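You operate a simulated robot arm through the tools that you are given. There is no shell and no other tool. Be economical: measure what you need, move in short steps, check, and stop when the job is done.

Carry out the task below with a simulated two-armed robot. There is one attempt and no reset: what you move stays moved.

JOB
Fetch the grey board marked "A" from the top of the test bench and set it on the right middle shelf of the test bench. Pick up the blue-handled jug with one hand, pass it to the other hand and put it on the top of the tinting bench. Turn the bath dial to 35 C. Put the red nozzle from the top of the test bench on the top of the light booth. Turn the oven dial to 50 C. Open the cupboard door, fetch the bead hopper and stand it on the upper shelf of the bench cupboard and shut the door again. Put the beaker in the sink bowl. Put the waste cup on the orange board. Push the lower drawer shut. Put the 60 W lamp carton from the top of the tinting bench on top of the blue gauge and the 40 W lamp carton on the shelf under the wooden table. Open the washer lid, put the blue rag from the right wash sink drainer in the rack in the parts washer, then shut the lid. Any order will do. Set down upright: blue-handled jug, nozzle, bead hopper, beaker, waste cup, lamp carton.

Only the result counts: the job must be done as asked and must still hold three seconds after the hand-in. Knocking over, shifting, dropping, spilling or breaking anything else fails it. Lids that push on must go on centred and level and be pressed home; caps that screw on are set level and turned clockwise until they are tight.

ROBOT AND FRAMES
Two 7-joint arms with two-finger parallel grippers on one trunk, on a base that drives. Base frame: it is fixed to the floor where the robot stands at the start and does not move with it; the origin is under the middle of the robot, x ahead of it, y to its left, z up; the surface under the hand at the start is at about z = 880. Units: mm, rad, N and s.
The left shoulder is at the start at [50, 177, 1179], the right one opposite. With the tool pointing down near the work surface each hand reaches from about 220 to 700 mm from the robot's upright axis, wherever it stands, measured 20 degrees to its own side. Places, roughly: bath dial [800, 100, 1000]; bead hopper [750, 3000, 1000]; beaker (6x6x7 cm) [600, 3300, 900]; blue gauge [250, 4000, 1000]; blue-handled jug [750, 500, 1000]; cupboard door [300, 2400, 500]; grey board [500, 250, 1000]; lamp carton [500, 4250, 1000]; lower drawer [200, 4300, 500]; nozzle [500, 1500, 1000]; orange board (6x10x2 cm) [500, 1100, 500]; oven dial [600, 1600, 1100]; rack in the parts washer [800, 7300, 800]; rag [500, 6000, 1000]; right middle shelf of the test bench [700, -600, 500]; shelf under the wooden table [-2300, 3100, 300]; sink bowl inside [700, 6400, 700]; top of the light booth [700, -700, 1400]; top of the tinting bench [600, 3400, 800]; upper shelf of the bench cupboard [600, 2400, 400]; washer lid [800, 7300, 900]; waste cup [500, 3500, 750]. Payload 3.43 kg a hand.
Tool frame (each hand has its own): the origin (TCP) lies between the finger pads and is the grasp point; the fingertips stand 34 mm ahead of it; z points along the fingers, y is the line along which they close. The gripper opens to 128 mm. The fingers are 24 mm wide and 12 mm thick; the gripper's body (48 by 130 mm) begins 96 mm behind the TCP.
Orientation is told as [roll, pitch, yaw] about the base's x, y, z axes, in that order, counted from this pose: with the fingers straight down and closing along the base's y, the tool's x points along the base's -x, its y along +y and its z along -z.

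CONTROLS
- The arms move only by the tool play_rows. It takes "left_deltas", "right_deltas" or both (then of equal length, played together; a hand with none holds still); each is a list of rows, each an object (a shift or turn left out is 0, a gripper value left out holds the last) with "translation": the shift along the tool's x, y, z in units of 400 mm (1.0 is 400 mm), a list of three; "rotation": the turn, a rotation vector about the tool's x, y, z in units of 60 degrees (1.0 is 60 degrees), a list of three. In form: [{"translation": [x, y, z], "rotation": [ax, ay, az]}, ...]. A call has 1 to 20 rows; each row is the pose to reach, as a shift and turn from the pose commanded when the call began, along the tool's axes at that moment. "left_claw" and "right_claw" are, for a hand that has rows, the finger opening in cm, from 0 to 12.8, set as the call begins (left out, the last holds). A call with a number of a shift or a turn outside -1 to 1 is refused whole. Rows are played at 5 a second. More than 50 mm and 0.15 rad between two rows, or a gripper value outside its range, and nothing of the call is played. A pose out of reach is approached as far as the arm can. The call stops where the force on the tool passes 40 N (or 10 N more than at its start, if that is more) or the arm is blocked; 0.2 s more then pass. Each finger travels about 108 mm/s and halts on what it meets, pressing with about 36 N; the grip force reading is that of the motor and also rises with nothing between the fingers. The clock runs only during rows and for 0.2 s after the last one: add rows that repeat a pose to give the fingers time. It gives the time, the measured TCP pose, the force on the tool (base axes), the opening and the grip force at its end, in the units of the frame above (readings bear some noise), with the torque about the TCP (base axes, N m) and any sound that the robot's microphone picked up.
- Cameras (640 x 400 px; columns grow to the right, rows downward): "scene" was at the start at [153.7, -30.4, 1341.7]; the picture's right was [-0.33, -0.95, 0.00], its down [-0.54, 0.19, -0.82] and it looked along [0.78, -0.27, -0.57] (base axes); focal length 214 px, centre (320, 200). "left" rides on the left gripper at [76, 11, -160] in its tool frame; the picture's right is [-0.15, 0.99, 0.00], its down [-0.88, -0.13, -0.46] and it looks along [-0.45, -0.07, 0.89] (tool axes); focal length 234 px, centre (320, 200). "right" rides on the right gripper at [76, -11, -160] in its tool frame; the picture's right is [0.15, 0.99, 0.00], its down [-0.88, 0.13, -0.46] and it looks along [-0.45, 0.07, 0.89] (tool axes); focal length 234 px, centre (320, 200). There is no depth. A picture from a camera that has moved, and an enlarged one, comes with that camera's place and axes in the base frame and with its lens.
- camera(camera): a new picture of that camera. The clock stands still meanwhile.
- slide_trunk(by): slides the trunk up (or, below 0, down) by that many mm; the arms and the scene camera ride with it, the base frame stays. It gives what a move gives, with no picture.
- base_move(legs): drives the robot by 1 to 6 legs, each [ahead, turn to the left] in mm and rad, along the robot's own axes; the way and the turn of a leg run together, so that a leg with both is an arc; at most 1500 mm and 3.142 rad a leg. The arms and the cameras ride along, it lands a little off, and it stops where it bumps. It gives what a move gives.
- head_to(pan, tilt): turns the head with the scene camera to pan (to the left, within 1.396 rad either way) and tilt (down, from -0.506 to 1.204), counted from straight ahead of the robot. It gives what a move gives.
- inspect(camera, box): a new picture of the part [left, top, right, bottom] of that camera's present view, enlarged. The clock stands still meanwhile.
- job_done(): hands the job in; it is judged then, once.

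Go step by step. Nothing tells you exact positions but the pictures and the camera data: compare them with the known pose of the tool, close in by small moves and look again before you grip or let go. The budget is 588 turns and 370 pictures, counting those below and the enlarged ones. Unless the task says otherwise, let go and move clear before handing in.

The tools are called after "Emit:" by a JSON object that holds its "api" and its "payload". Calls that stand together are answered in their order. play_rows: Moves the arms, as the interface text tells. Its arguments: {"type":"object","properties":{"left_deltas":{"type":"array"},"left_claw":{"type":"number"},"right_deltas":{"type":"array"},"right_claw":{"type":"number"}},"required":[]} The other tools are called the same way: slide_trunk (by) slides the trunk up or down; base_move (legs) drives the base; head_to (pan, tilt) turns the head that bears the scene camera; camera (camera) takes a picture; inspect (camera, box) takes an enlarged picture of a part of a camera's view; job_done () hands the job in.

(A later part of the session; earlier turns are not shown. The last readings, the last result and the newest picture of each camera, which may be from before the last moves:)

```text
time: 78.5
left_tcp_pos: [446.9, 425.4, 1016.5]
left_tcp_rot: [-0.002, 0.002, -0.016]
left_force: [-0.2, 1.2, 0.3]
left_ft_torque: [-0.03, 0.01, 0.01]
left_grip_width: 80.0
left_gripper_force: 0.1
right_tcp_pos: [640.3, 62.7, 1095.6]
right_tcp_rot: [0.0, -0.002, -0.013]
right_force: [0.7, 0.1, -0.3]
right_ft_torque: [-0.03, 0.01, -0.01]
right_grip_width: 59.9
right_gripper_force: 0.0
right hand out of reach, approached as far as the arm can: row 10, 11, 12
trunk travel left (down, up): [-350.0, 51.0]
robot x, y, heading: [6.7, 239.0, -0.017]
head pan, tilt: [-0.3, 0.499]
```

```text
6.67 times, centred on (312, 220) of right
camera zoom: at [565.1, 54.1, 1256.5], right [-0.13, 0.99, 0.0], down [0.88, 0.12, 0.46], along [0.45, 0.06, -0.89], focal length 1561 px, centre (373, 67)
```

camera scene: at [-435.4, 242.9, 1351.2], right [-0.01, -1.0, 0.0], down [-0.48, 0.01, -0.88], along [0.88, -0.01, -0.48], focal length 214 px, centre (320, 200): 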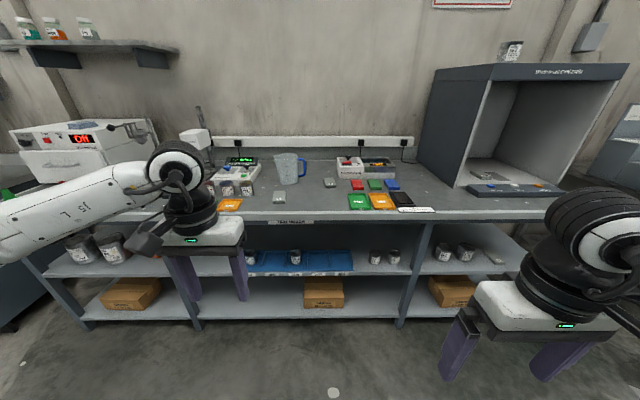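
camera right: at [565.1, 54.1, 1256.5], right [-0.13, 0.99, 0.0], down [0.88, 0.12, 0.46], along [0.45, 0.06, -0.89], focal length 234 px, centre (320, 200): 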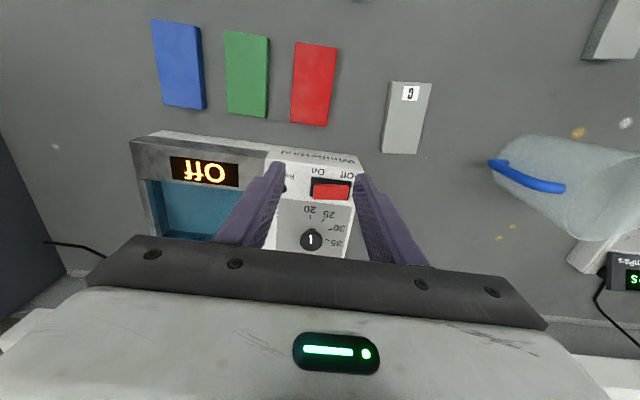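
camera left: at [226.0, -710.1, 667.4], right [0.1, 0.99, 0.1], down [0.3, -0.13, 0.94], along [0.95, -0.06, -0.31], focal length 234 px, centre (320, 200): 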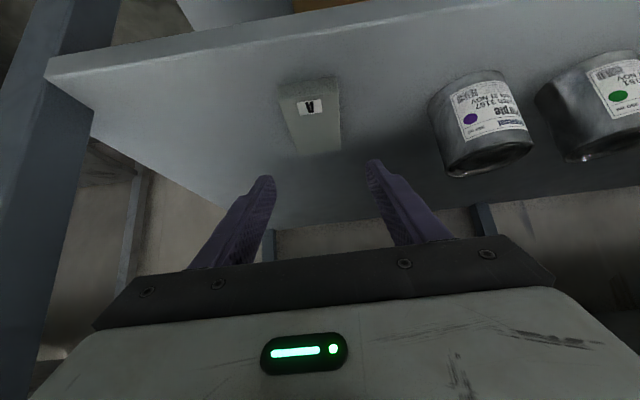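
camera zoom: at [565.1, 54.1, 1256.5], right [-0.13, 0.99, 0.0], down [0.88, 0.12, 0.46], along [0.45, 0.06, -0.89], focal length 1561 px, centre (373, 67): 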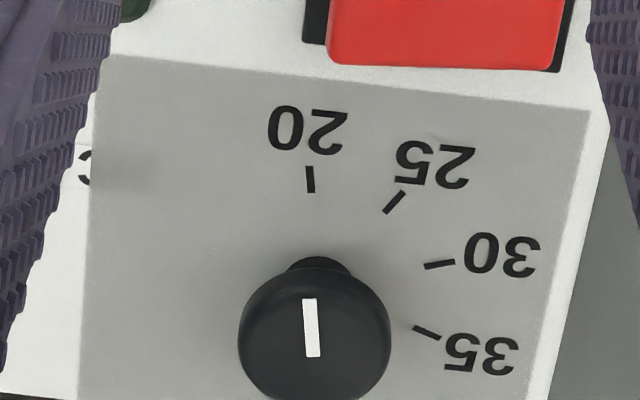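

The dial points at 20; the 35 mark is 120° clockwise from above. I need about 130 mm more reach, so I look down to judge base clearance.

Emit:
{"api": "head_to", "payload": {"pan": 0, "tilt": 1.2}}

Emit:
{"api": "camera", "payload": {"camera": "scene"}}

```text
time: 79.6
left_tcp_pos: [446.0, 423.1, 1016.1]
left_tcp_rot: [0.001, 0.003, -0.016]
left_force: [0.6, 0.2, -0.5]
left_ft_torque: [-0.01, 0.02, 0.02]
left_grip_width: 79.8
left_gripper_force: 0.1
right_tcp_pos: [641.0, 61.8, 1095.1]
right_tcp_rot: [-0.002, 0.0, -0.016]
right_force: [1.0, -0.9, 0.4]
right_ft_torque: [0.01, 0.0, 0.0]
right_grip_width: 59.9
right_gripper_force: 0.0
trunk travel left (down, up): [-350.0, 51.0]
robot x, y, heading: [7.3, 239.5, -0.015]
head pan, tilt: [0.0, 1.201]
```

```text
341 pictures are left
camera scene: at [132.6, 234.4, 1297.6], right [-0.02, -1.0, 0.0], down [-0.93, 0.02, -0.36], along [0.36, -0.01, -0.93], focal length 214 px, centre (320, 200)
```

scene: 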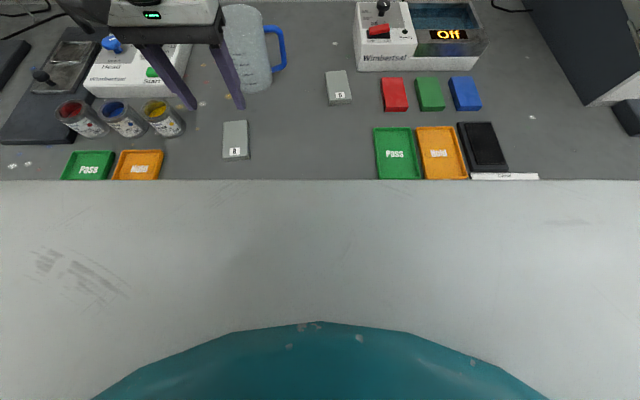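

Emit:
{"api": "base_move", "payload": {"legs": [[60, 0]]}}

Emit:
{"api": "camera", "payload": {"camera": "scene"}}

```text
time: 80.5
left_tcp_pos: [505.8, 422.9, 1015.4]
left_tcp_rot: [0.0, 0.005, -0.017]
left_force: [0.9, 0.7, -1.0]
left_ft_torque: [0.0, 0.01, -0.03]
left_grip_width: 80.2
left_gripper_force: 0.1
right_tcp_pos: [701.1, 60.8, 1093.8]
right_tcp_rot: [0.0, 0.0, -0.016]
right_force: [0.4, 0.4, 0.2]
right_ft_torque: [-0.02, 0.01, 0.0]
right_grip_width: 59.9
right_gripper_force: 0.1
trunk travel left (down, up): [-350.0, 51.0]
robot x, y, heading: [69.7, 238.9, -0.016]
head pan, tilt: [0.0, 1.201]
```

```text
340 pictures are left
camera scene: at [192.8, 233.5, 1297.4], right [-0.02, -1.0, 0.0], down [-0.93, 0.01, -0.36], along [0.36, -0.01, -0.93], focal length 214 px, centre (320, 200)
```

scene: 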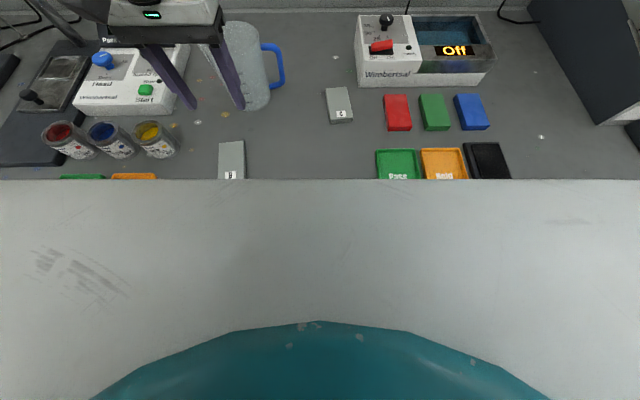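

No bump yet. Another 60 mm.

Emit:
{"api": "base_move", "payload": {"legs": [[60, 0]]}}

```text
time: 81.4
left_tcp_pos: [510.7, 421.3, 1016.4]
left_tcp_rot: [-0.001, 0.001, -0.016]
left_force: [0.1, -0.4, 0.1]
left_ft_torque: [0.01, 0.01, 0.01]
left_grip_width: 80.1
left_gripper_force: 0.1
right_tcp_pos: [705.5, 60.0, 1095.4]
right_tcp_rot: [0.0, 0.0, -0.017]
right_force: [0.1, -0.1, 1.1]
right_ft_torque: [-0.01, -0.03, 0.04]
right_grip_width: 60.1
right_gripper_force: 0.1
trunk travel left (down, up): [-350.0, 51.0]
robot x, y, heading: [71.7, 234.6, -0.014]
head pan, tilt: [0.0, 1.201]
stopped in leg 1: the robot was blocked; the commanded pose is now the measured one
```

Base limit is x ≈ 72. Turning the robot left swings the right shoulder closer, so I retract the right hand, back a little and turn about 0.85 rad in place.

Emit:
{"api": "play_rows", "payload": {"right_deltas": [{"translation": [0.1, -0.04, 0]}, {"translation": [0.2, -0.08, 0]}, {"translation": [0.3, -0.12, 0]}, {"translation": [0.4, -0.16, 0]}, {"translation": [0.5, -0.2, 0]}, {"translation": [0.6, -0.25, 0]}, {"translation": [0.65, -0.29, 0]}]}}

Emit:
{"api": "base_move", "payload": {"legs": [[-40, 0], [0, 0.85]]}}

Emit:
{"api": "head_to", "payload": {"pan": -0.9, "tilt": 0.5}}

Emit:
{"api": "camera", "payload": {"camera": "scene"}}

```text
time: 83.0
left_tcp_pos: [510.5, 422.1, 1016.7]
left_tcp_rot: [0.0, 0.001, -0.017]
left_force: [0.6, -0.6, 0.1]
left_ft_torque: [0.02, 0.01, -0.02]
left_grip_width: 80.1
left_gripper_force: 0.2
right_tcp_pos: [442.6, -50.9, 1095.3]
right_tcp_rot: [0.0, 0.001, -0.015]
right_force: [0.2, -0.3, -0.4]
right_ft_torque: [0.02, -0.05, 0.01]
right_grip_width: 60.2
right_gripper_force: 0.1
trunk travel left (down, up): [-350.0, 51.0]
robot x, y, heading: [70.7, 235.1, -0.017]
head pan, tilt: [0.0, 1.201]
```

```text
time: 86.0
left_tcp_pos: [182.4, 689.8, 1015.9]
left_tcp_rot: [0.0, 0.003, 0.833]
left_force: [-0.2, 1.3, 0.1]
left_ft_torque: [-0.02, -0.02, 0.01]
left_grip_width: 80.1
left_gripper_force: 0.1
right_tcp_pos: [492.6, 326.7, 1095.6]
right_tcp_rot: [0.0, 0.0, 0.832]
right_force: [-0.6, 0.4, -0.4]
right_ft_torque: [-0.02, 0.02, -0.02]
right_grip_width: 60.0
right_gripper_force: 0.1
trunk travel left (down, up): [-350.0, 51.0]
robot x, y, heading: [32.0, 234.6, 0.836]
head pan, tilt: [0.0, 1.201]
```

```text
time: 87.2
left_tcp_pos: [182.0, 689.6, 1015.8]
left_tcp_rot: [0.0, 0.003, 0.832]
left_force: [0.2, -0.8, 0.0]
left_ft_torque: [0.0, 0.0, 0.01]
left_grip_width: 80.1
left_gripper_force: 0.1
right_tcp_pos: [492.4, 326.8, 1094.7]
right_tcp_rot: [0.001, 0.0, 0.833]
right_force: [-0.5, 0.1, 1.4]
right_ft_torque: [0.01, -0.01, 0.0]
right_grip_width: 60.1
right_gripper_force: 0.1
trunk travel left (down, up): [-350.0, 51.0]
robot x, y, heading: [29.2, 237.7, 0.837]
head pan, tilt: [-0.901, 0.499]
```

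```text
339 pictures are left
camera scene: at [169.1, 281.6, 1351.2], right [-0.07, -1.0, 0.0], down [-0.48, 0.03, -0.88], along [0.88, -0.06, -0.48], focal length 214 px, centre (320, 200)
```

scene: 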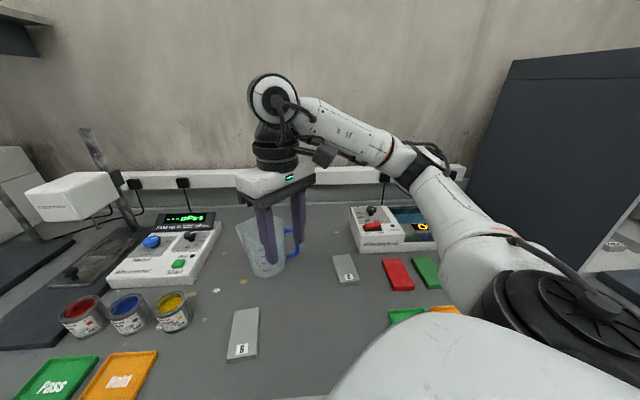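

I move the right hand above the knob (about (776, 68)).

Emit:
{"api": "play_rows", "payload": {"right_deltas": [{"translation": [0, -0.12, 0.01]}, {"translation": [0, -0.24, 0.02]}, {"translation": [0, -0.36, 0.03]}, {"translation": [0, -0.48, 0.04]}, {"translation": [0, -0.6, 0.05]}, {"translation": [0, -0.72, 0.06]}, {"translation": [0, -0.84, 0.08]}, {"translation": [0, -0.96, 0.1]}, {"translation": [0, -0.96, 0.1]}]}}

Emit:
{"api": "camera", "payload": {"camera": "right"}}

Emit:
{"api": "camera", "payload": {"camera": "scene"}}

```text
time: 89.2
left_tcp_pos: [182.7, 688.3, 1015.3]
left_tcp_rot: [-0.001, 0.001, 0.831]
left_force: [-0.3, 0.4, -0.7]
left_ft_torque: [-0.03, 0.0, -0.03]
left_grip_width: 80.2
left_gripper_force: 0.1
right_tcp_pos: [674.5, 151.5, 1063.5]
right_tcp_rot: [0.0, 0.0, 0.829]
right_force: [-0.4, 0.2, 0.0]
right_ft_torque: [0.02, 0.02, 0.01]
right_grip_width: 60.1
right_gripper_force: 0.0
right hand out of reach, approached as far as the arm can: row 6, 7, 8, 9
trunk travel left (down, up): [-350.0, 51.0]
robot x, y, heading: [31.1, 240.3, 0.839]
head pan, tilt: [-0.901, 0.499]
```

```text
338 pictures are left
camera right: at [630.5, 88.5, 1225.8], right [-0.83, 0.56, 0.0], down [0.5, 0.74, 0.46], along [0.26, 0.38, -0.89], focal length 234 px, centre (320, 200)
```

right: 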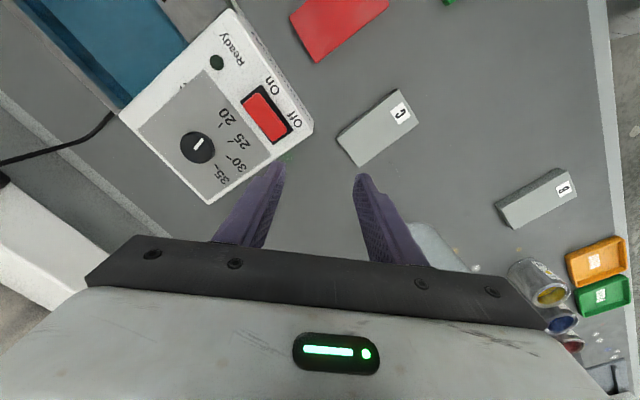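

```text
337 pictures are left
camera scene: at [169.1, 281.5, 1351.2], right [-0.07, -1.0, 0.0], down [-0.48, 0.03, -0.88], along [0.88, -0.06, -0.48], focal length 214 px, centre (320, 200)
```

scene: 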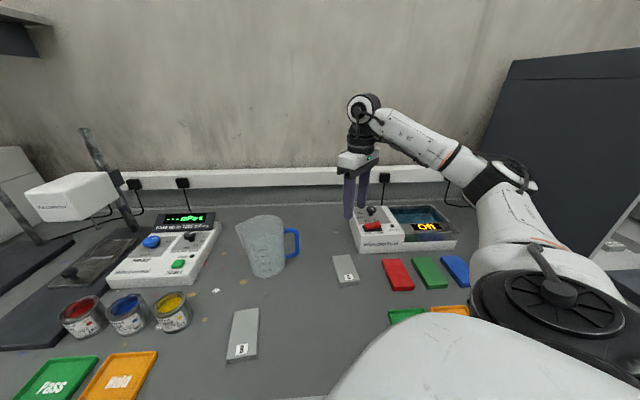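

The reach limit seems tied to the wrist yaw. I turn the tool toward the arm's direction, then try extending again.

Emit:
{"api": "play_rows", "payload": {"right_deltas": [{"rotation": [0, 0, 0.13]}, {"rotation": [0, 0, 0.26]}, {"rotation": [0, 0, 0.39]}, {"rotation": [0, 0, 0.52]}, {"rotation": [0, 0, 0.65]}, {"rotation": [0, 0, 0.78]}, {"rotation": [0, 0, 0.78]}]}}

Emit:
{"api": "play_rows", "payload": {"right_deltas": [{"translation": [-0.08, -0.07, 0]}, {"translation": [-0.16, -0.14, 0]}, {"translation": [-0.255, -0.21, 0]}, {"translation": [-0.255, -0.21, 0]}]}}

```text
time: 90.8
left_tcp_pos: [182.8, 690.2, 1017.4]
left_tcp_rot: [0.001, 0.001, 0.834]
left_force: [-0.4, 0.7, -0.2]
left_ft_torque: [0.01, 0.01, 0.03]
left_grip_width: 80.2
left_gripper_force: 0.2
right_tcp_pos: [670.9, 151.5, 1065.6]
right_tcp_rot: [-0.001, 0.001, 0.012]
right_force: [0.6, -0.1, 0.8]
right_ft_torque: [-0.03, -0.02, -0.01]
right_grip_width: 60.0
right_gripper_force: 0.1
trunk travel left (down, up): [-350.0, 51.0]
robot x, y, heading: [31.1, 238.5, 0.83]
head pan, tilt: [-0.901, 0.499]
```

```text
time: 91.8
left_tcp_pos: [183.1, 691.3, 1015.9]
left_tcp_rot: [-0.002, 0.001, 0.83]
left_force: [-0.6, -0.7, 0.9]
left_ft_torque: [0.01, -0.01, 0.03]
left_grip_width: 79.8
left_gripper_force: 0.1
right_tcp_pos: [775.2, 67.4, 1065.2]
right_tcp_rot: [-0.001, -0.002, 0.015]
right_force: [0.4, 0.6, -0.2]
right_ft_torque: [-0.01, -0.04, 0.0]
right_grip_width: 60.1
right_gripper_force: 0.0
trunk travel left (down, up): [-350.0, 51.0]
robot x, y, heading: [28.5, 238.1, 0.838]
head pan, tilt: [-0.901, 0.499]
```

Reached, right above the knob. Now I pre-rotate the hand backward as far as allowed so that one long stroke turns the dial.

Emit:
{"api": "play_rows", "payload": {"right_deltas": [{"rotation": [0, 0, -0.13]}, {"rotation": [0, 0, -0.26]}, {"rotation": [0, 0, -0.39]}, {"rotation": [0, 0, -0.52]}, {"rotation": [0, 0, -0.65]}, {"rotation": [0, 0, -0.78]}, {"rotation": [0, 0, -0.9]}, {"rotation": [0, 0, -0.9]}]}}

Emit:
{"api": "camera", "payload": {"camera": "right"}}

```text
time: 93.6
left_tcp_pos: [184.8, 689.6, 1016.2]
left_tcp_rot: [0.001, 0.002, 0.832]
left_force: [0.6, 0.5, -0.2]
left_ft_torque: [-0.01, 0.03, 0.0]
left_grip_width: 80.0
left_gripper_force: 0.0
right_tcp_pos: [642.2, 167.0, 1058.3]
right_tcp_rot: [0.0, -0.002, 0.957]
right_force: [0.2, 0.1, -0.1]
right_ft_torque: [0.03, 0.03, 0.01]
right_grip_width: 60.1
right_gripper_force: 0.0
right hand out of reach, approached as far as the arm can: row 3, 4, 5, 6, 7, 8
trunk travel left (down, up): [-350.0, 51.0]
robot x, y, heading: [29.4, 236.8, 0.829]
head pan, tilt: [-0.901, 0.499]
```

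```text
336 pictures are left
camera right: at [607.8, 98.5, 1218.9], right [-0.89, 0.45, 0.0], down [0.4, 0.79, 0.46], along [0.21, 0.41, -0.89], focal length 234 px, centre (320, 200)
```

right: 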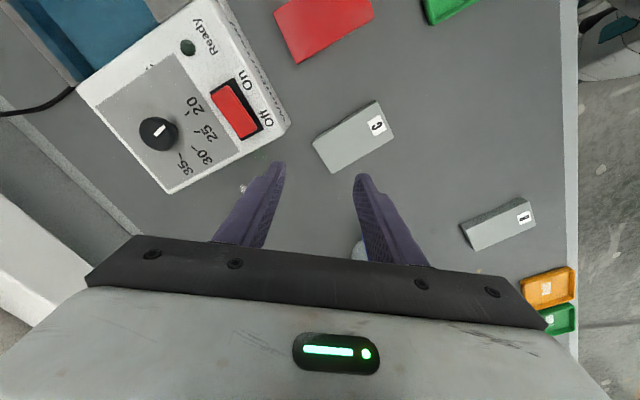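

Emit:
{"api": "play_rows", "payload": {"right_deltas": [{"rotation": [0, 0, 0.14]}, {"rotation": [0, 0, 0.28]}, {"rotation": [0, 0, 0.42]}, {"rotation": [0, 0, 0.56]}, {"rotation": [0, 0, 0.7]}, {"translation": [0.0, -0.12, 0], "rotation": [0, 0, 0.8]}, {"translation": [0.0, -0.24, 0], "rotation": [0, 0, 0.9]}, {"translation": [0.0, -0.36, 0], "rotation": [0, 0, 0.9]}, {"translation": [0.011, -0.4145, 0], "rotation": [0, 0, 0.9]}, {"translation": [0.011, -0.4145, 0], "rotation": [0, 0, 0.9]}]}}

Emit:
{"api": "play_rows", "payload": {"right_deltas": [{"rotation": [0, 0, 0.14]}, {"rotation": [0, 0, 0.28]}, {"rotation": [0, 0, 0.42]}, {"rotation": [0, 0, 0.56]}, {"rotation": [0, 0, 0.7]}, {"rotation": [0, 0, 0.84]}, {"rotation": [0, 0, 0.98]}]}}

Emit:
{"api": "play_rows", "payload": {"right_deltas": [{"rotation": [0, 0, 0.14]}, {"rotation": [0, 0, 0.28]}, {"rotation": [0, 0, 0.42]}, {"rotation": [0, 0, 0.56]}, {"rotation": [0, 0, 0.7]}, {"rotation": [0, 0, 0.84]}]}}

```text
time: 95.8
left_tcp_pos: [182.0, 689.9, 1015.9]
left_tcp_rot: [0.0, 0.001, 0.832]
left_force: [0.0, -0.1, -1.1]
left_ft_torque: [0.02, 0.03, 0.01]
left_grip_width: 80.2
left_gripper_force: 0.1
right_tcp_pos: [776.5, 66.2, 1055.1]
right_tcp_rot: [-0.002, -0.001, 0.016]
right_force: [-0.6, 0.4, 0.8]
right_ft_torque: [0.01, 0.02, 0.0]
right_grip_width: 59.9
right_gripper_force: 0.0
trunk travel left (down, up): [-350.0, 51.0]
robot x, y, heading: [29.5, 235.9, 0.835]
head pan, tilt: [-0.901, 0.499]
```

```text
time: 97.4
left_tcp_pos: [183.7, 689.6, 1015.3]
left_tcp_rot: [-0.001, 0.002, 0.832]
left_force: [0.0, 0.2, 1.0]
left_ft_torque: [-0.01, -0.03, 0.01]
left_grip_width: 80.0
left_gripper_force: 0.0
right_tcp_pos: [775.3, 67.0, 1055.4]
right_tcp_rot: [0.001, 0.0, -1.014]
right_force: [0.3, -0.3, -0.4]
right_ft_torque: [-0.03, 0.02, -0.03]
right_grip_width: 60.1
right_gripper_force: 0.1
trunk travel left (down, up): [-350.0, 51.0]
robot x, y, heading: [31.2, 233.1, 0.835]
head pan, tilt: [-0.901, 0.499]
```

```text
time: 98.8
left_tcp_pos: [184.3, 690.7, 1015.6]
left_tcp_rot: [0.0, 0.004, 0.832]
left_force: [-0.6, 0.5, 0.3]
left_ft_torque: [0.0, -0.02, -0.01]
left_grip_width: 80.0
left_gripper_force: 0.1
right_tcp_pos: [775.4, 66.6, 1055.3]
right_tcp_rot: [0.0, -0.001, -1.894]
right_force: [-0.8, -0.2, -0.3]
right_ft_torque: [-0.02, 0.02, 0.03]
right_grip_width: 60.0
right_gripper_force: 0.0
trunk travel left (down, up): [-350.0, 51.0]
robot x, y, heading: [31.7, 235.8, 0.833]
head pan, tilt: [-0.901, 0.499]
```

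Rotation range 0 → -1.9 rad is reachable. I take a look from here to refine the knob's centre.

Emit:
{"api": "camera", "payload": {"camera": "right"}}

```text
335 pictures are left
camera right: at [789.4, 143.7, 1216.6], right [0.98, -0.17, 0.0], down [-0.16, -0.88, 0.46], along [-0.08, -0.45, -0.89], focal length 234 px, centre (320, 200)
```

right: 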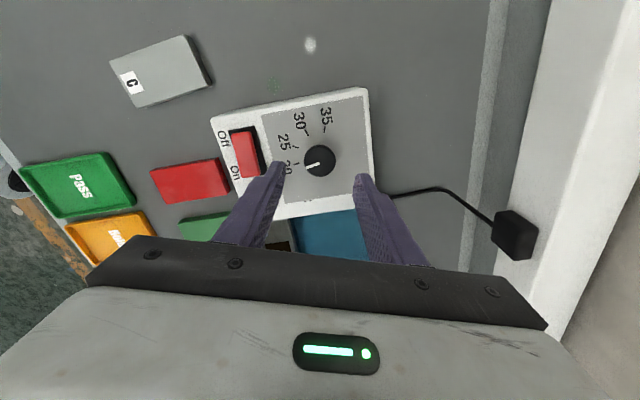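

Knob centre is (776, 69), top about z = 976. I rotate back to yaw ≈ 0.05 and descend around it.

Emit:
{"api": "play_rows", "payload": {"right_deltas": [{"rotation": [0, 0, -0.14]}, {"rotation": [0, 0, -0.28]}, {"rotation": [0, 0, -0.42]}, {"rotation": [0, 0, -0.56]}, {"rotation": [0, 0, -0.7]}, {"rotation": [0, 0, -0.84]}, {"rotation": [0, 0, -0.98]}], "right_claw": 4.8}}

Emit:
{"api": "play_rows", "payload": {"right_deltas": [{"rotation": [0, 0, -0.14]}, {"rotation": [0, 0, -0.28]}, {"rotation": [0, 0, -0.42]}, {"rotation": [0, 0, -0.56]}, {"rotation": [0, 0, -0.7]}, {"rotation": [0, 0, -0.85]}, {"rotation": [0, 0, -0.85]}]}}

Emit:
{"api": "play_rows", "payload": {"right_deltas": [{"translation": [0, 0, 0.08]}, {"translation": [0, 0, 0.11]}, {"translation": [0, 0, 0.11]}]}}

Emit:
{"api": "camera", "payload": {"camera": "right"}}

```text
time: 100.4
left_tcp_pos: [183.2, 690.2, 1016.2]
left_tcp_rot: [-0.001, 0.002, 0.832]
left_force: [-0.4, 0.1, 0.4]
left_ft_torque: [-0.01, 0.04, 0.0]
left_grip_width: 80.0
left_gripper_force: 0.1
right_tcp_pos: [775.7, 67.3, 1056.1]
right_tcp_rot: [0.0, 0.002, -0.862]
right_force: [-0.5, -0.6, 0.4]
right_ft_torque: [-0.04, 0.02, 0.0]
right_grip_width: 47.9
right_gripper_force: 0.1
trunk travel left (down, up): [-350.0, 51.0]
robot x, y, heading: [29.2, 235.6, 0.831]
head pan, tilt: [-0.901, 0.499]
```

```text
refused: row 6 steps farther than a row can; nothing moved
```

```text
time: 101.2
left_tcp_pos: [182.7, 690.1, 1014.4]
left_tcp_rot: [-0.001, 0.002, 0.832]
left_force: [-0.1, -0.2, 0.5]
left_ft_torque: [-0.01, 0.03, 0.01]
left_grip_width: 80.1
left_gripper_force: 0.1
right_tcp_pos: [774.9, 67.5, 1011.8]
right_tcp_rot: [-0.002, 0.002, -0.864]
right_force: [-0.3, 0.5, -0.8]
right_ft_torque: [-0.03, 0.01, 0.0]
right_grip_width: 48.0
right_gripper_force: 0.0
trunk travel left (down, up): [-350.0, 51.0]
robot x, y, heading: [27.8, 237.8, 0.832]
head pan, tilt: [-0.901, 0.499]
```

```text
334 pictures are left
camera right: at [718.3, 118.4, 1173.4], right [0.66, 0.75, 0.0], down [0.67, -0.59, 0.46], along [0.34, -0.3, -0.89], focal length 234 px, centre (320, 200)
```

right: 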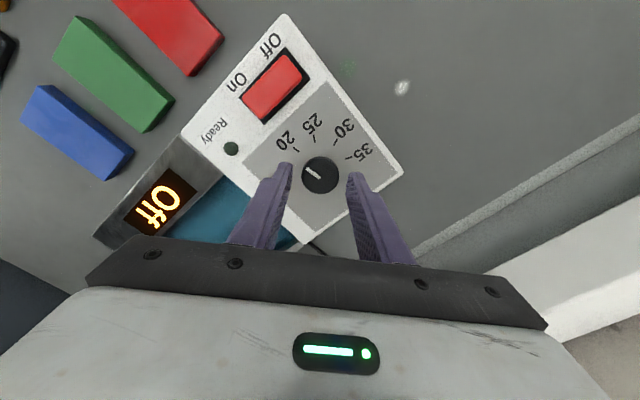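

Emit:
{"api": "play_rows", "payload": {"right_deltas": [{"rotation": [0, 0, -0.14]}, {"rotation": [0, 0, -0.28]}, {"rotation": [0, 0, -0.42]}, {"rotation": [0, 0, -0.56]}, {"rotation": [0, 0, -0.7]}, {"rotation": [0, 0, -0.84]}, {"translation": [0, 0.0, 0.03], "rotation": [0, 0, -0.84]}, {"translation": [0, 0.0, 0.05], "rotation": [0, 0, -0.84]}, {"translation": [0, 0.0, 0.05], "rotation": [0, 0, -0.84]}]}}

Emit:
{"api": "camera", "payload": {"camera": "right"}}

```text
time: 103.2
left_tcp_pos: [183.8, 689.8, 1016.4]
left_tcp_rot: [0.001, 0.001, 0.833]
left_force: [-0.2, 0.3, -0.3]
left_ft_torque: [0.06, -0.03, -0.01]
left_grip_width: 80.1
left_gripper_force: 0.0
right_tcp_pos: [775.3, 68.1, 991.5]
right_tcp_rot: [0.0, 0.0, 0.015]
right_force: [0.1, 0.1, -0.5]
right_ft_torque: [0.06, 0.0, -0.01]
right_grip_width: 48.2
right_gripper_force: 0.0
trunk travel left (down, up): [-350.0, 51.0]
robot x, y, heading: [28.4, 238.5, 0.832]
head pan, tilt: [-0.901, 0.499]
```

```text
333 pictures are left
camera right: at [700.8, 55.7, 1152.5], right [-0.16, 0.99, 0.0], down [0.88, 0.14, 0.46], along [0.45, 0.07, -0.89], focal length 234 px, centre (320, 200)
```

right: 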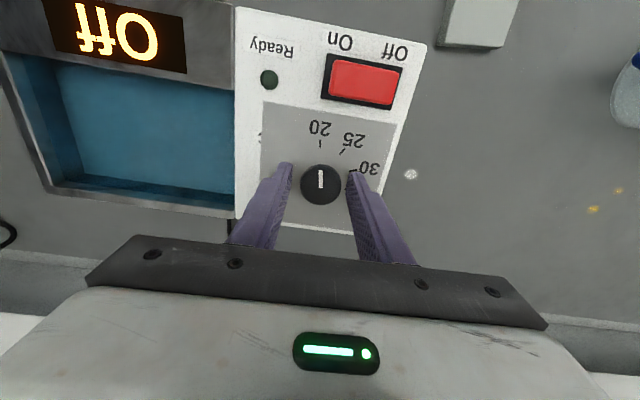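

The knob sits between the fingers. I close on it.

Emit:
{"api": "play_rows", "payload": {"right_deltas": [{}, {}, {}, {}], "right_claw": 1.5}}

```text
time: 104.2
left_tcp_pos: [182.0, 691.0, 1017.0]
left_tcp_rot: [0.001, 0.003, 0.833]
left_force: [-0.6, -0.3, 0.3]
left_ft_torque: [-0.02, 0.03, 0.0]
left_grip_width: 79.9
left_gripper_force: 0.0
right_tcp_pos: [775.7, 67.4, 991.7]
right_tcp_rot: [0.0, 0.001, 0.016]
right_force: [-1.5, 3.2, -2.9]
right_ft_torque: [0.18, -0.42, 0.0]
right_grip_width: 33.1
right_gripper_force: 44.8
trunk travel left (down, up): [-350.0, 51.0]
robot x, y, heading: [30.6, 233.1, 0.833]
head pan, tilt: [-0.901, 0.499]
```

Gripped at 33 mm. I turn 57° clockwise and check.

Emit:
{"api": "play_rows", "payload": {"right_deltas": [{"rotation": [0, 0, 0.12]}, {"rotation": [0, 0, 0.24]}, {"rotation": [0, 0, 0.36]}, {"rotation": [0, 0, 0.48]}, {"rotation": [0, 0, 0.6]}, {"rotation": [0, 0, 0.72]}, {"rotation": [0, 0, 0.84]}, {"rotation": [0, 0, 0.95]}, {"rotation": [0, 0, 0.95]}]}}

Emit:
{"api": "camera", "payload": {"camera": "right"}}

```text
time: 106.2
left_tcp_pos: [183.3, 690.2, 1016.0]
left_tcp_rot: [-0.001, 0.003, 0.833]
left_force: [-0.4, -0.6, 0.2]
left_ft_torque: [0.03, 0.01, 0.0]
left_grip_width: 80.1
left_gripper_force: 0.0
right_tcp_pos: [776.4, 65.7, 991.5]
right_tcp_rot: [0.003, 0.0, -0.981]
right_force: [-2.8, 2.3, -3.4]
right_ft_torque: [0.28, 0.4, -0.01]
right_grip_width: 33.2
right_gripper_force: 45.1
trunk travel left (down, up): [-350.0, 51.0]
robot x, y, heading: [34.4, 240.2, 0.831]
head pan, tilt: [-0.901, 0.499]
```

```text
332 pictures are left
camera right: at [724.9, 125.0, 1152.5], right [0.74, 0.67, 0.0], down [0.6, -0.66, 0.46], along [0.31, -0.34, -0.89], focal length 234 px, centre (320, 200)
```

right: 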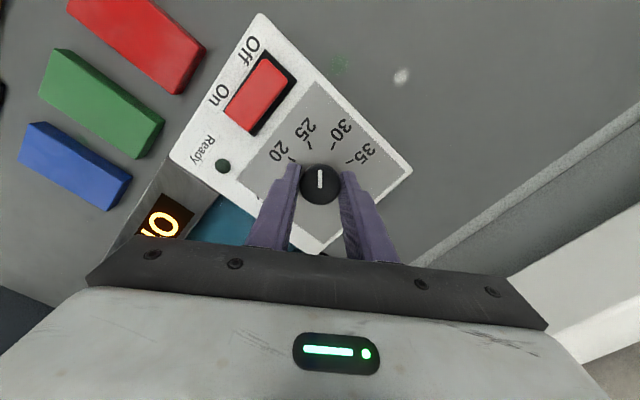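

The pointer follows the hand. Continue to about 110°, then check.

Emit:
{"api": "play_rows", "payload": {"right_deltas": [{"rotation": [0, 0, 0.12]}, {"rotation": [0, 0, 0.24]}, {"rotation": [0, 0, 0.36]}, {"rotation": [0, 0, 0.48]}, {"rotation": [0, 0, 0.6]}, {"rotation": [0, 0, 0.72]}, {"rotation": [0, 0, 0.84]}, {"rotation": [0, 0, 0.92]}, {"rotation": [0, 0, 0.92]}]}}

Emit:
{"api": "inspect", "payload": {"camera": "right", "box": [240, 90, 400, 230]}}

```text
time: 108.2
left_tcp_pos: [182.4, 691.0, 1015.8]
left_tcp_rot: [0.0, 0.001, 0.832]
left_force: [-0.4, 0.6, 0.8]
left_ft_torque: [-0.04, 0.02, 0.03]
left_grip_width: 79.7
left_gripper_force: 0.1
right_tcp_pos: [774.7, 66.7, 992.7]
right_tcp_rot: [0.0, -0.001, -1.944]
right_force: [-10.4, 1.0, -7.4]
right_ft_torque: [0.61, 0.0, -0.03]
right_grip_width: 33.4
right_gripper_force: 44.9
trunk travel left (down, up): [-350.0, 51.0]
robot x, y, heading: [27.0, 237.1, 0.835]
head pan, tilt: [-0.901, 0.499]
```

```text
2.86 times, centred on (320, 160) of right
camera zoom: at [793.1, 142.9, 1152.5], right [0.97, -0.22, 0.0], down [-0.2, -0.87, 0.46], along [-0.1, -0.44, -0.89], focal length 669 px, centre (320, 314)
```

zoom: 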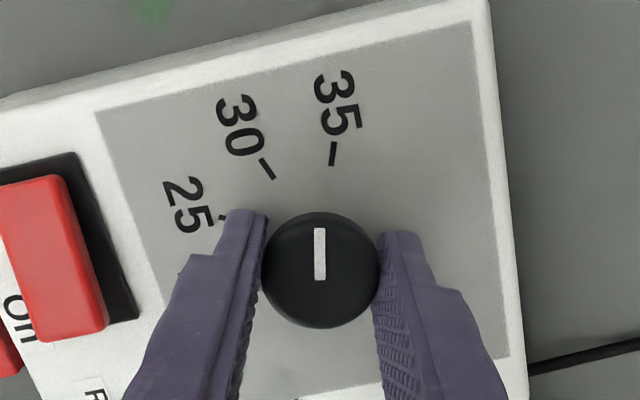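

Pointer is about 8° short of 35. Turn the last bit.

Emit:
{"api": "play_rows", "payload": {"right_deltas": [{"rotation": [0, 0, 0.065]}, {"rotation": [0, 0, 0.13]}, {"rotation": [0, 0, 0.13]}]}}

Emit:
{"api": "inspect", "payload": {"camera": "right", "box": [240, 90, 400, 230]}}

```text
time: 109.0
left_tcp_pos: [181.3, 689.7, 1015.0]
left_tcp_rot: [-0.001, 0.003, 0.833]
left_force: [0.7, 0.1, -0.4]
left_ft_torque: [-0.03, 0.01, 0.0]
left_grip_width: 79.9
left_gripper_force: 0.0
right_tcp_pos: [775.5, 67.2, 990.8]
right_tcp_rot: [0.0, -0.002, -2.08]
right_force: [-14.3, 2.0, -11.1]
right_ft_torque: [0.51, -0.09, 0.2]
right_grip_width: 33.2
right_gripper_force: 45.1
trunk travel left (down, up): [-350.0, 51.0]
robot x, y, heading: [33.0, 239.6, 0.833]
head pan, tilt: [-0.901, 0.499]
```

```text
2.86 times, centred on (320, 160) of right
camera zoom: at [803.1, 140.0, 1152.4], right [0.94, -0.35, 0.0], down [-0.31, -0.83, 0.46], along [-0.16, -0.43, -0.89], focal length 669 px, centre (320, 314)
```

zoom: 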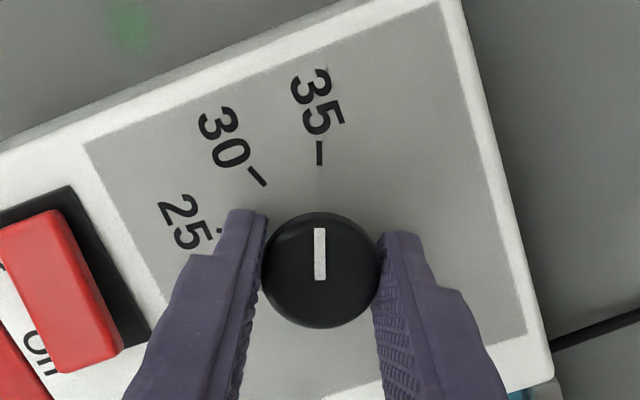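

Aligned with 35. I release, lift and check the pointer.

Emit:
{"api": "play_rows", "payload": {"right_deltas": [{}, {}, {}], "right_claw": 5}}

Emit:
{"api": "play_rows", "payload": {"right_deltas": [{"translation": [0, 0, -0.1]}, {"translation": [0, 0, -0.18]}, {"translation": [0, 0, -0.18]}]}}

Emit:
{"api": "inspect", "payload": {"camera": "right", "box": [240, 90, 400, 230]}}

```text
time: 109.8
left_tcp_pos: [182.5, 690.6, 1015.2]
left_tcp_rot: [-0.001, 0.001, 0.833]
left_force: [0.4, -0.5, -0.2]
left_ft_torque: [-0.01, -0.02, 0.0]
left_grip_width: 79.9
left_gripper_force: 0.0
right_tcp_pos: [776.7, 67.2, 991.8]
right_tcp_rot: [0.003, -0.002, -2.079]
right_force: [-0.3, 0.3, 0.0]
right_ft_torque: [-0.02, 0.01, 0.0]
right_grip_width: 49.9
right_gripper_force: 0.0
trunk travel left (down, up): [-350.0, 51.0]
robot x, y, heading: [31.6, 232.0, 0.833]
head pan, tilt: [-0.901, 0.499]
```

```text
time: 110.6
left_tcp_pos: [183.0, 690.6, 1016.1]
left_tcp_rot: [-0.002, 0.002, 0.832]
left_force: [0.1, 0.3, -0.3]
left_ft_torque: [0.01, 0.0, 0.01]
left_grip_width: 79.9
left_gripper_force: 0.0
right_tcp_pos: [776.7, 66.8, 1063.4]
right_tcp_rot: [0.0, -0.001, -2.08]
right_force: [0.4, -0.4, 0.3]
right_ft_torque: [0.0, -0.01, 0.03]
right_grip_width: 49.9
right_gripper_force: 0.2
trunk travel left (down, up): [-350.0, 51.0]
robot x, y, heading: [28.3, 239.0, 0.832]
head pan, tilt: [-0.901, 0.499]
```

```text
2.86 times, centred on (320, 160) of right
camera zoom: at [804.6, 140.1, 1224.0], right [0.94, -0.35, 0.0], down [-0.31, -0.83, 0.46], along [-0.16, -0.43, -0.89], focal length 669 px, centre (320, 314)
```

zoom: 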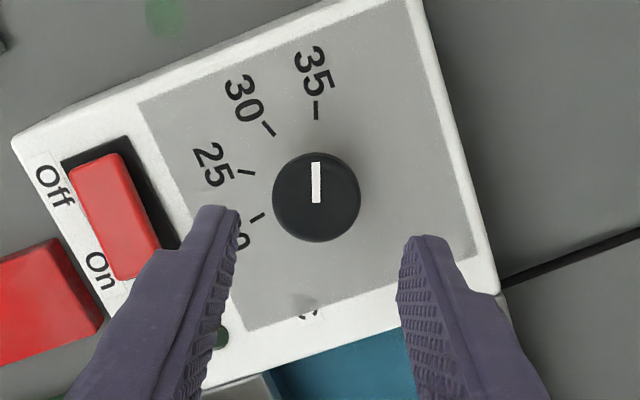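

Bath dial reads 35. I unwind the right wrist and retract it for the jug.

Emit:
{"api": "play_rows", "payload": {"right_deltas": [{"rotation": [0, 0, -0.14]}, {"rotation": [0, 0, -0.28]}, {"rotation": [0, 0, -0.42]}, {"rotation": [0, 0, -0.56]}, {"rotation": [0, 0, -0.7]}, {"rotation": [0, 0, -0.84]}, {"rotation": [0, 0, -0.98]}]}}

Emit:
{"api": "play_rows", "payload": {"right_deltas": [{"rotation": [0, 0, -0.14]}, {"rotation": [0, 0, -0.28]}, {"rotation": [0, 0, -0.42]}, {"rotation": [0, 0, -0.56]}, {"rotation": [0, 0, -0.7]}, {"rotation": [0, 0, -0.84]}, {"rotation": [0, 0, -0.98]}]}}

Emit:
{"api": "play_rows", "payload": {"right_deltas": [{"translation": [0.1, 0, -0.05]}, {"translation": [0.2, 0, -0.1]}, {"translation": [0.3, 0, -0.1]}, {"translation": [0.4, 0, -0.1]}, {"translation": [0.5, 0, -0.1], "rotation": [0, 0, -0.14]}, {"translation": [0.6, 0, -0.1], "rotation": [0, 0, -0.28]}, {"translation": [0.65, 0, -0.1], "rotation": [0, 0, -0.42]}, {"translation": [0.65, 0.1, -0.1], "rotation": [0, 0, -0.56]}, {"translation": [0.65, 0.1, -0.1], "rotation": [0, 0, -0.7]}, {"translation": [0.65, 0.1, -0.1], "rotation": [0, 0, -0.8]}]}}

Emit:
{"api": "base_move", "payload": {"legs": [[0, -0.83], [-250, 0]]}}

Emit:
{"api": "head_to", "payload": {"pan": 0.3, "tilt": 0.5}}

Emit:
{"api": "camera", "payload": {"camera": "scene"}}

```text
time: 112.2
left_tcp_pos: [181.7, 689.2, 1015.2]
left_tcp_rot: [0.002, 0.001, 0.833]
left_force: [0.3, -0.2, 0.4]
left_ft_torque: [0.02, 0.01, 0.04]
left_grip_width: 80.1
left_gripper_force: 0.0
right_tcp_pos: [775.7, 66.7, 1062.9]
right_tcp_rot: [0.001, 0.0, -1.052]
right_force: [0.1, 0.4, 0.0]
right_ft_torque: [0.01, 0.0, 0.02]
right_grip_width: 50.2
right_gripper_force: 0.1
trunk travel left (down, up): [-350.0, 51.0]
robot x, y, heading: [27.8, 235.6, 0.835]
head pan, tilt: [-0.901, 0.499]
```

```text
time: 113.8
left_tcp_pos: [182.3, 690.0, 1015.6]
left_tcp_rot: [0.002, 0.001, 0.832]
left_force: [0.7, -0.1, -0.4]
left_ft_torque: [0.03, -0.04, -0.01]
left_grip_width: 79.7
left_gripper_force: 0.0
right_tcp_pos: [775.8, 66.5, 1064.0]
right_tcp_rot: [0.001, 0.001, -0.026]
right_force: [-0.5, 0.0, 0.9]
right_ft_torque: [0.04, 0.02, -0.02]
right_grip_width: 49.8
right_gripper_force: 0.1
trunk travel left (down, up): [-350.0, 51.0]
robot x, y, heading: [27.5, 237.8, 0.834]
head pan, tilt: [-0.901, 0.499]
```

```text
time: 116.0
left_tcp_pos: [182.5, 689.4, 1016.7]
left_tcp_rot: [0.0, 0.002, 0.834]
left_force: [0.5, 0.6, 1.3]
left_ft_torque: [-0.02, 0.01, 0.0]
left_grip_width: 80.1
left_gripper_force: 0.1
right_tcp_pos: [521.7, 184.6, 1093.3]
right_tcp_rot: [-0.001, -0.001, 0.812]
right_force: [-0.9, 1.4, 0.5]
right_ft_torque: [0.0, -0.02, 0.01]
right_grip_width: 50.1
right_gripper_force: 0.1
right hand out of reach, approached as far as the arm can: row 2, 3, 4, 5, 6, 7, 8, 9, 10
trunk travel left (down, up): [-350.0, 51.0]
robot x, y, heading: [33.1, 238.6, 0.831]
head pan, tilt: [-0.901, 0.499]
```

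```text
time: 120.0
left_tcp_pos: [218.6, 429.9, 1016.7]
left_tcp_rot: [0.002, 0.003, 0.002]
left_force: [0.0, -0.3, -0.2]
left_ft_torque: [0.01, -0.01, 0.0]
left_grip_width: 80.2
left_gripper_force: 0.0
right_tcp_pos: [71.4, -161.5, 1093.3]
right_tcp_rot: [-0.001, 0.001, -0.018]
right_force: [-0.2, -1.1, -0.1]
right_ft_torque: [0.0, -0.01, -0.01]
right_grip_width: 50.1
right_gripper_force: 0.1
trunk travel left (down, up): [-350.0, 51.0]
robot x, y, heading: [-214.4, 233.1, 0.003]
head pan, tilt: [-0.901, 0.499]
```

```text
time: 121.4
left_tcp_pos: [218.8, 429.7, 1015.9]
left_tcp_rot: [-0.001, 0.002, 0.001]
left_force: [-0.9, 0.2, 0.1]
left_ft_torque: [0.0, 0.0, 0.01]
left_grip_width: 80.0
left_gripper_force: 0.1
right_tcp_pos: [72.2, -161.5, 1093.4]
right_tcp_rot: [-0.001, 0.0, -0.019]
right_force: [-0.2, 0.0, -0.6]
right_ft_torque: [0.02, -0.02, 0.03]
right_grip_width: 50.0
right_gripper_force: 0.0
trunk travel left (down, up): [-350.0, 51.0]
robot x, y, heading: [-220.8, 236.1, 0.0]
head pan, tilt: [0.3, 0.499]
```

```text
328 pictures are left
camera scene: at [-61.2, 262.5, 1351.2], right [0.3, -0.96, 0.0], down [-0.46, -0.14, -0.88], along [0.84, 0.26, -0.48], focal length 214 px, centre (320, 200)
```

scene: 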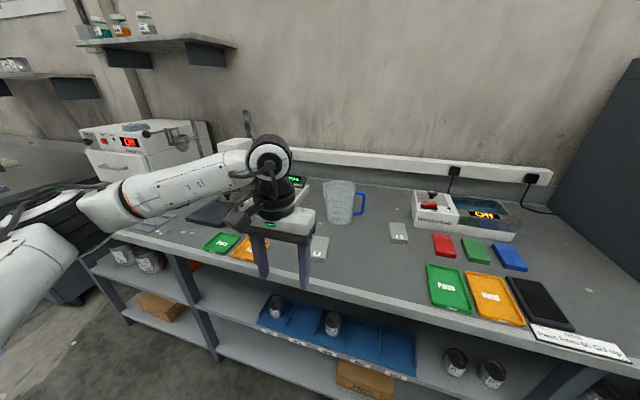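

Emit:
{"api": "inspect", "payload": {"camera": "scene", "box": [280, 150, 440, 250]}}

```text
4.00 times, centred on (360, 200) of scene
camera zoom: at [-61.2, 262.5, 1351.2], right [0.3, -0.96, 0.0], down [-0.46, -0.14, -0.88], along [0.84, 0.26, -0.48], focal length 858 px, centre (160, 200)
```

zoom: 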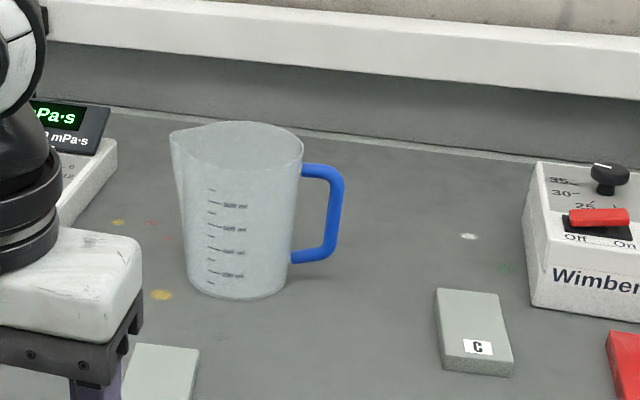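

Jug centre ≈ (648, 404), about 135 mm tall, handle toward -y. Plan: right hand takes the handle (tilted 60° forward), lifts, and the left takes the body from above. I shift the base to y ≈ 390 and look from the left hand's camera.

Emit:
{"api": "base_move", "payload": {"legs": [[0, 1.57], [165, 0], [0, -1.57], [180, 0]]}}

Emit:
{"api": "play_rows", "payload": {"left_deltas": [{"translation": [0, 0, -0.1]}, {"translation": [0, -0.1, -0.2]}, {"translation": [0, -0.2, -0.3]}, {"translation": [0, -0.3, -0.3]}, {"translation": [0, -0.4, -0.3]}, {"translation": [0, -0.4, -0.3]}], "left_claw": 12.8}}

Emit:
{"api": "camera", "payload": {"camera": "left"}}

```text
time: 131.6
left_tcp_pos: [399.8, 591.4, 1015.4]
left_tcp_rot: [0.0, 0.004, -0.004]
left_force: [-0.9, -0.3, 0.4]
left_ft_torque: [-0.01, 0.02, 0.02]
left_grip_width: 79.9
left_gripper_force: 0.0
right_tcp_pos: [249.3, 1.5, 1092.7]
right_tcp_rot: [0.0, 0.0, -0.027]
right_force: [0.8, 0.4, -0.3]
right_ft_torque: [0.02, 0.02, -0.01]
right_grip_width: 50.2
right_gripper_force: 0.1
trunk travel left (down, up): [-350.0, 51.0]
robot x, y, heading: [-34.8, 401.6, -0.004]
head pan, tilt: [0.3, 0.499]
```

```text
refused: row 2 steps farther than a row can; nothing moved
```

```text
326 pictures are left
camera left: at [324.1, 604.1, 1174.2], right [0.15, 0.99, 0.0], down [0.88, -0.13, 0.45], along [0.45, -0.07, -0.89], focal length 234 px, centre (320, 200)
```

left: 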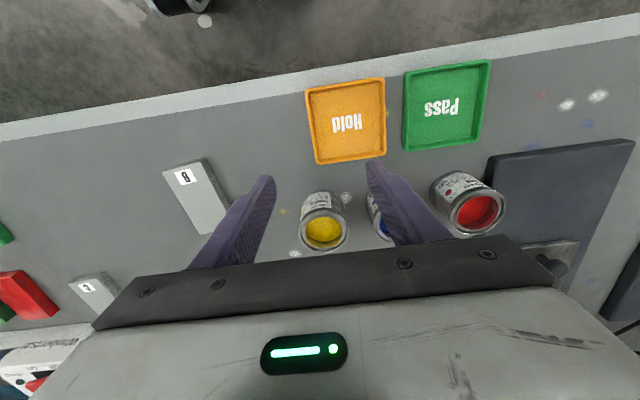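

Emit:
{"api": "play_rows", "payload": {"left_deltas": [{"translation": [0, 0, -0.12]}, {"translation": [0, -0.06, -0.22]}, {"translation": [0, -0.14, -0.3]}, {"translation": [0, -0.25, -0.3]}, {"translation": [-0.05, -0.36, -0.3]}, {"translation": [-0.12, -0.45, -0.3]}, {"translation": [-0.2, -0.47, -0.3]}, {"translation": [-0.2, -0.47, -0.3]}], "left_claw": 12.8}}

Emit:
{"api": "camera", "payload": {"camera": "left"}}

```text
time: 133.4
left_tcp_pos: [476.9, 403.0, 1135.5]
left_tcp_rot: [0.0, 0.002, -0.004]
left_force: [-0.5, -0.4, 0.4]
left_ft_torque: [0.03, -0.01, 0.03]
left_grip_width: 128.1
left_gripper_force: 0.1
right_tcp_pos: [249.5, 0.2, 1093.0]
right_tcp_rot: [0.0, 0.001, -0.027]
right_force: [-0.6, 0.4, 0.9]
right_ft_torque: [-0.02, -0.04, -0.04]
right_grip_width: 49.9
right_gripper_force: 0.0
trunk travel left (down, up): [-350.0, 51.0]
robot x, y, heading: [-39.5, 404.5, -0.008]
head pan, tilt: [0.3, 0.499]
```

```text
325 pictures are left
camera left: at [401.2, 415.3, 1293.2], right [0.15, 0.99, 0.0], down [0.88, -0.13, 0.45], along [0.45, -0.07, -0.89], focal length 234 px, centre (320, 200)
```

left: 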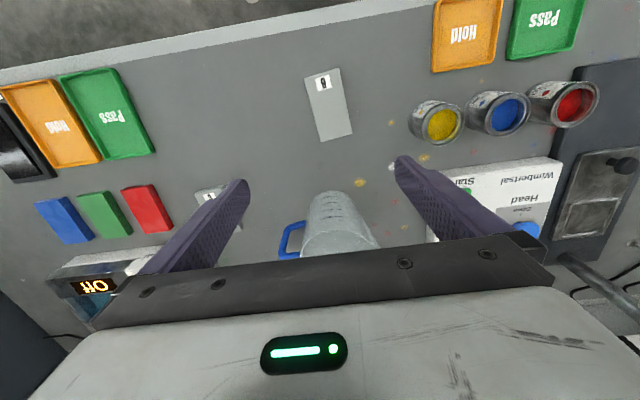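

Emit:
{"api": "inspect", "payload": {"camera": "left", "box": [250, 180, 410, 280]}}

Emit:
{"api": "head_to", "payload": {"pan": 0, "tilt": 0.6}}

Emit:
{"api": "inspect", "payload": {"camera": "scene", "box": [240, 120, 400, 240]}}

```text
4.00 times, centred on (330, 230) of left
camera zoom: at [401.2, 415.3, 1293.2], right [0.15, 0.99, 0.0], down [0.88, -0.13, 0.45], along [0.45, -0.07, -0.89], focal length 937 px, centre (280, 80)
```

zoom: 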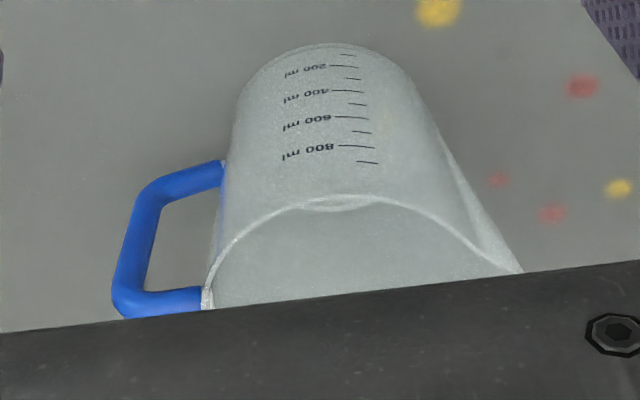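

```text
time: 134.2
left_tcp_pos: [475.9, 402.4, 1135.0]
left_tcp_rot: [-0.001, 0.001, -0.003]
left_force: [0.4, -0.4, -0.1]
left_ft_torque: [-0.01, -0.01, -0.02]
left_grip_width: 127.9
left_gripper_force: 0.1
right_tcp_pos: [249.9, 0.5, 1093.8]
right_tcp_rot: [0.001, 0.001, -0.026]
right_force: [0.1, -0.7, 0.5]
right_ft_torque: [-0.03, 0.02, -0.04]
right_grip_width: 49.9
right_gripper_force: 0.1
trunk travel left (down, up): [-350.0, 51.0]
robot x, y, heading: [-40.7, 399.6, -0.006]
head pan, tilt: [0.0, 0.6]
```

```text
3.33 times, centred on (320, 180) of scene
camera zoom: at [119.4, 398.8, 1342.2], right [0.0, -1.0, 0.0], down [-0.56, 0.0, -0.83], along [0.83, 0.0, -0.56], focal length 715 px, centre (320, 267)
```

zoom: 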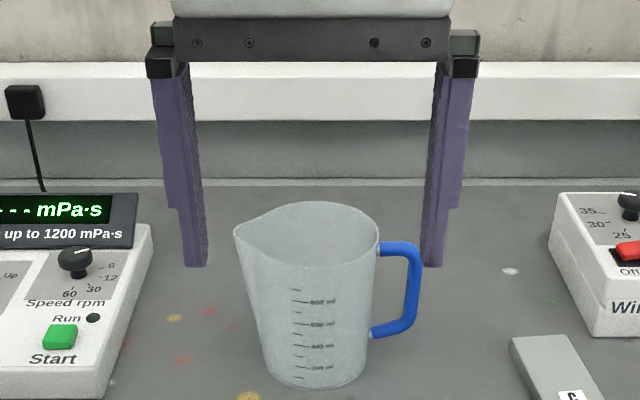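

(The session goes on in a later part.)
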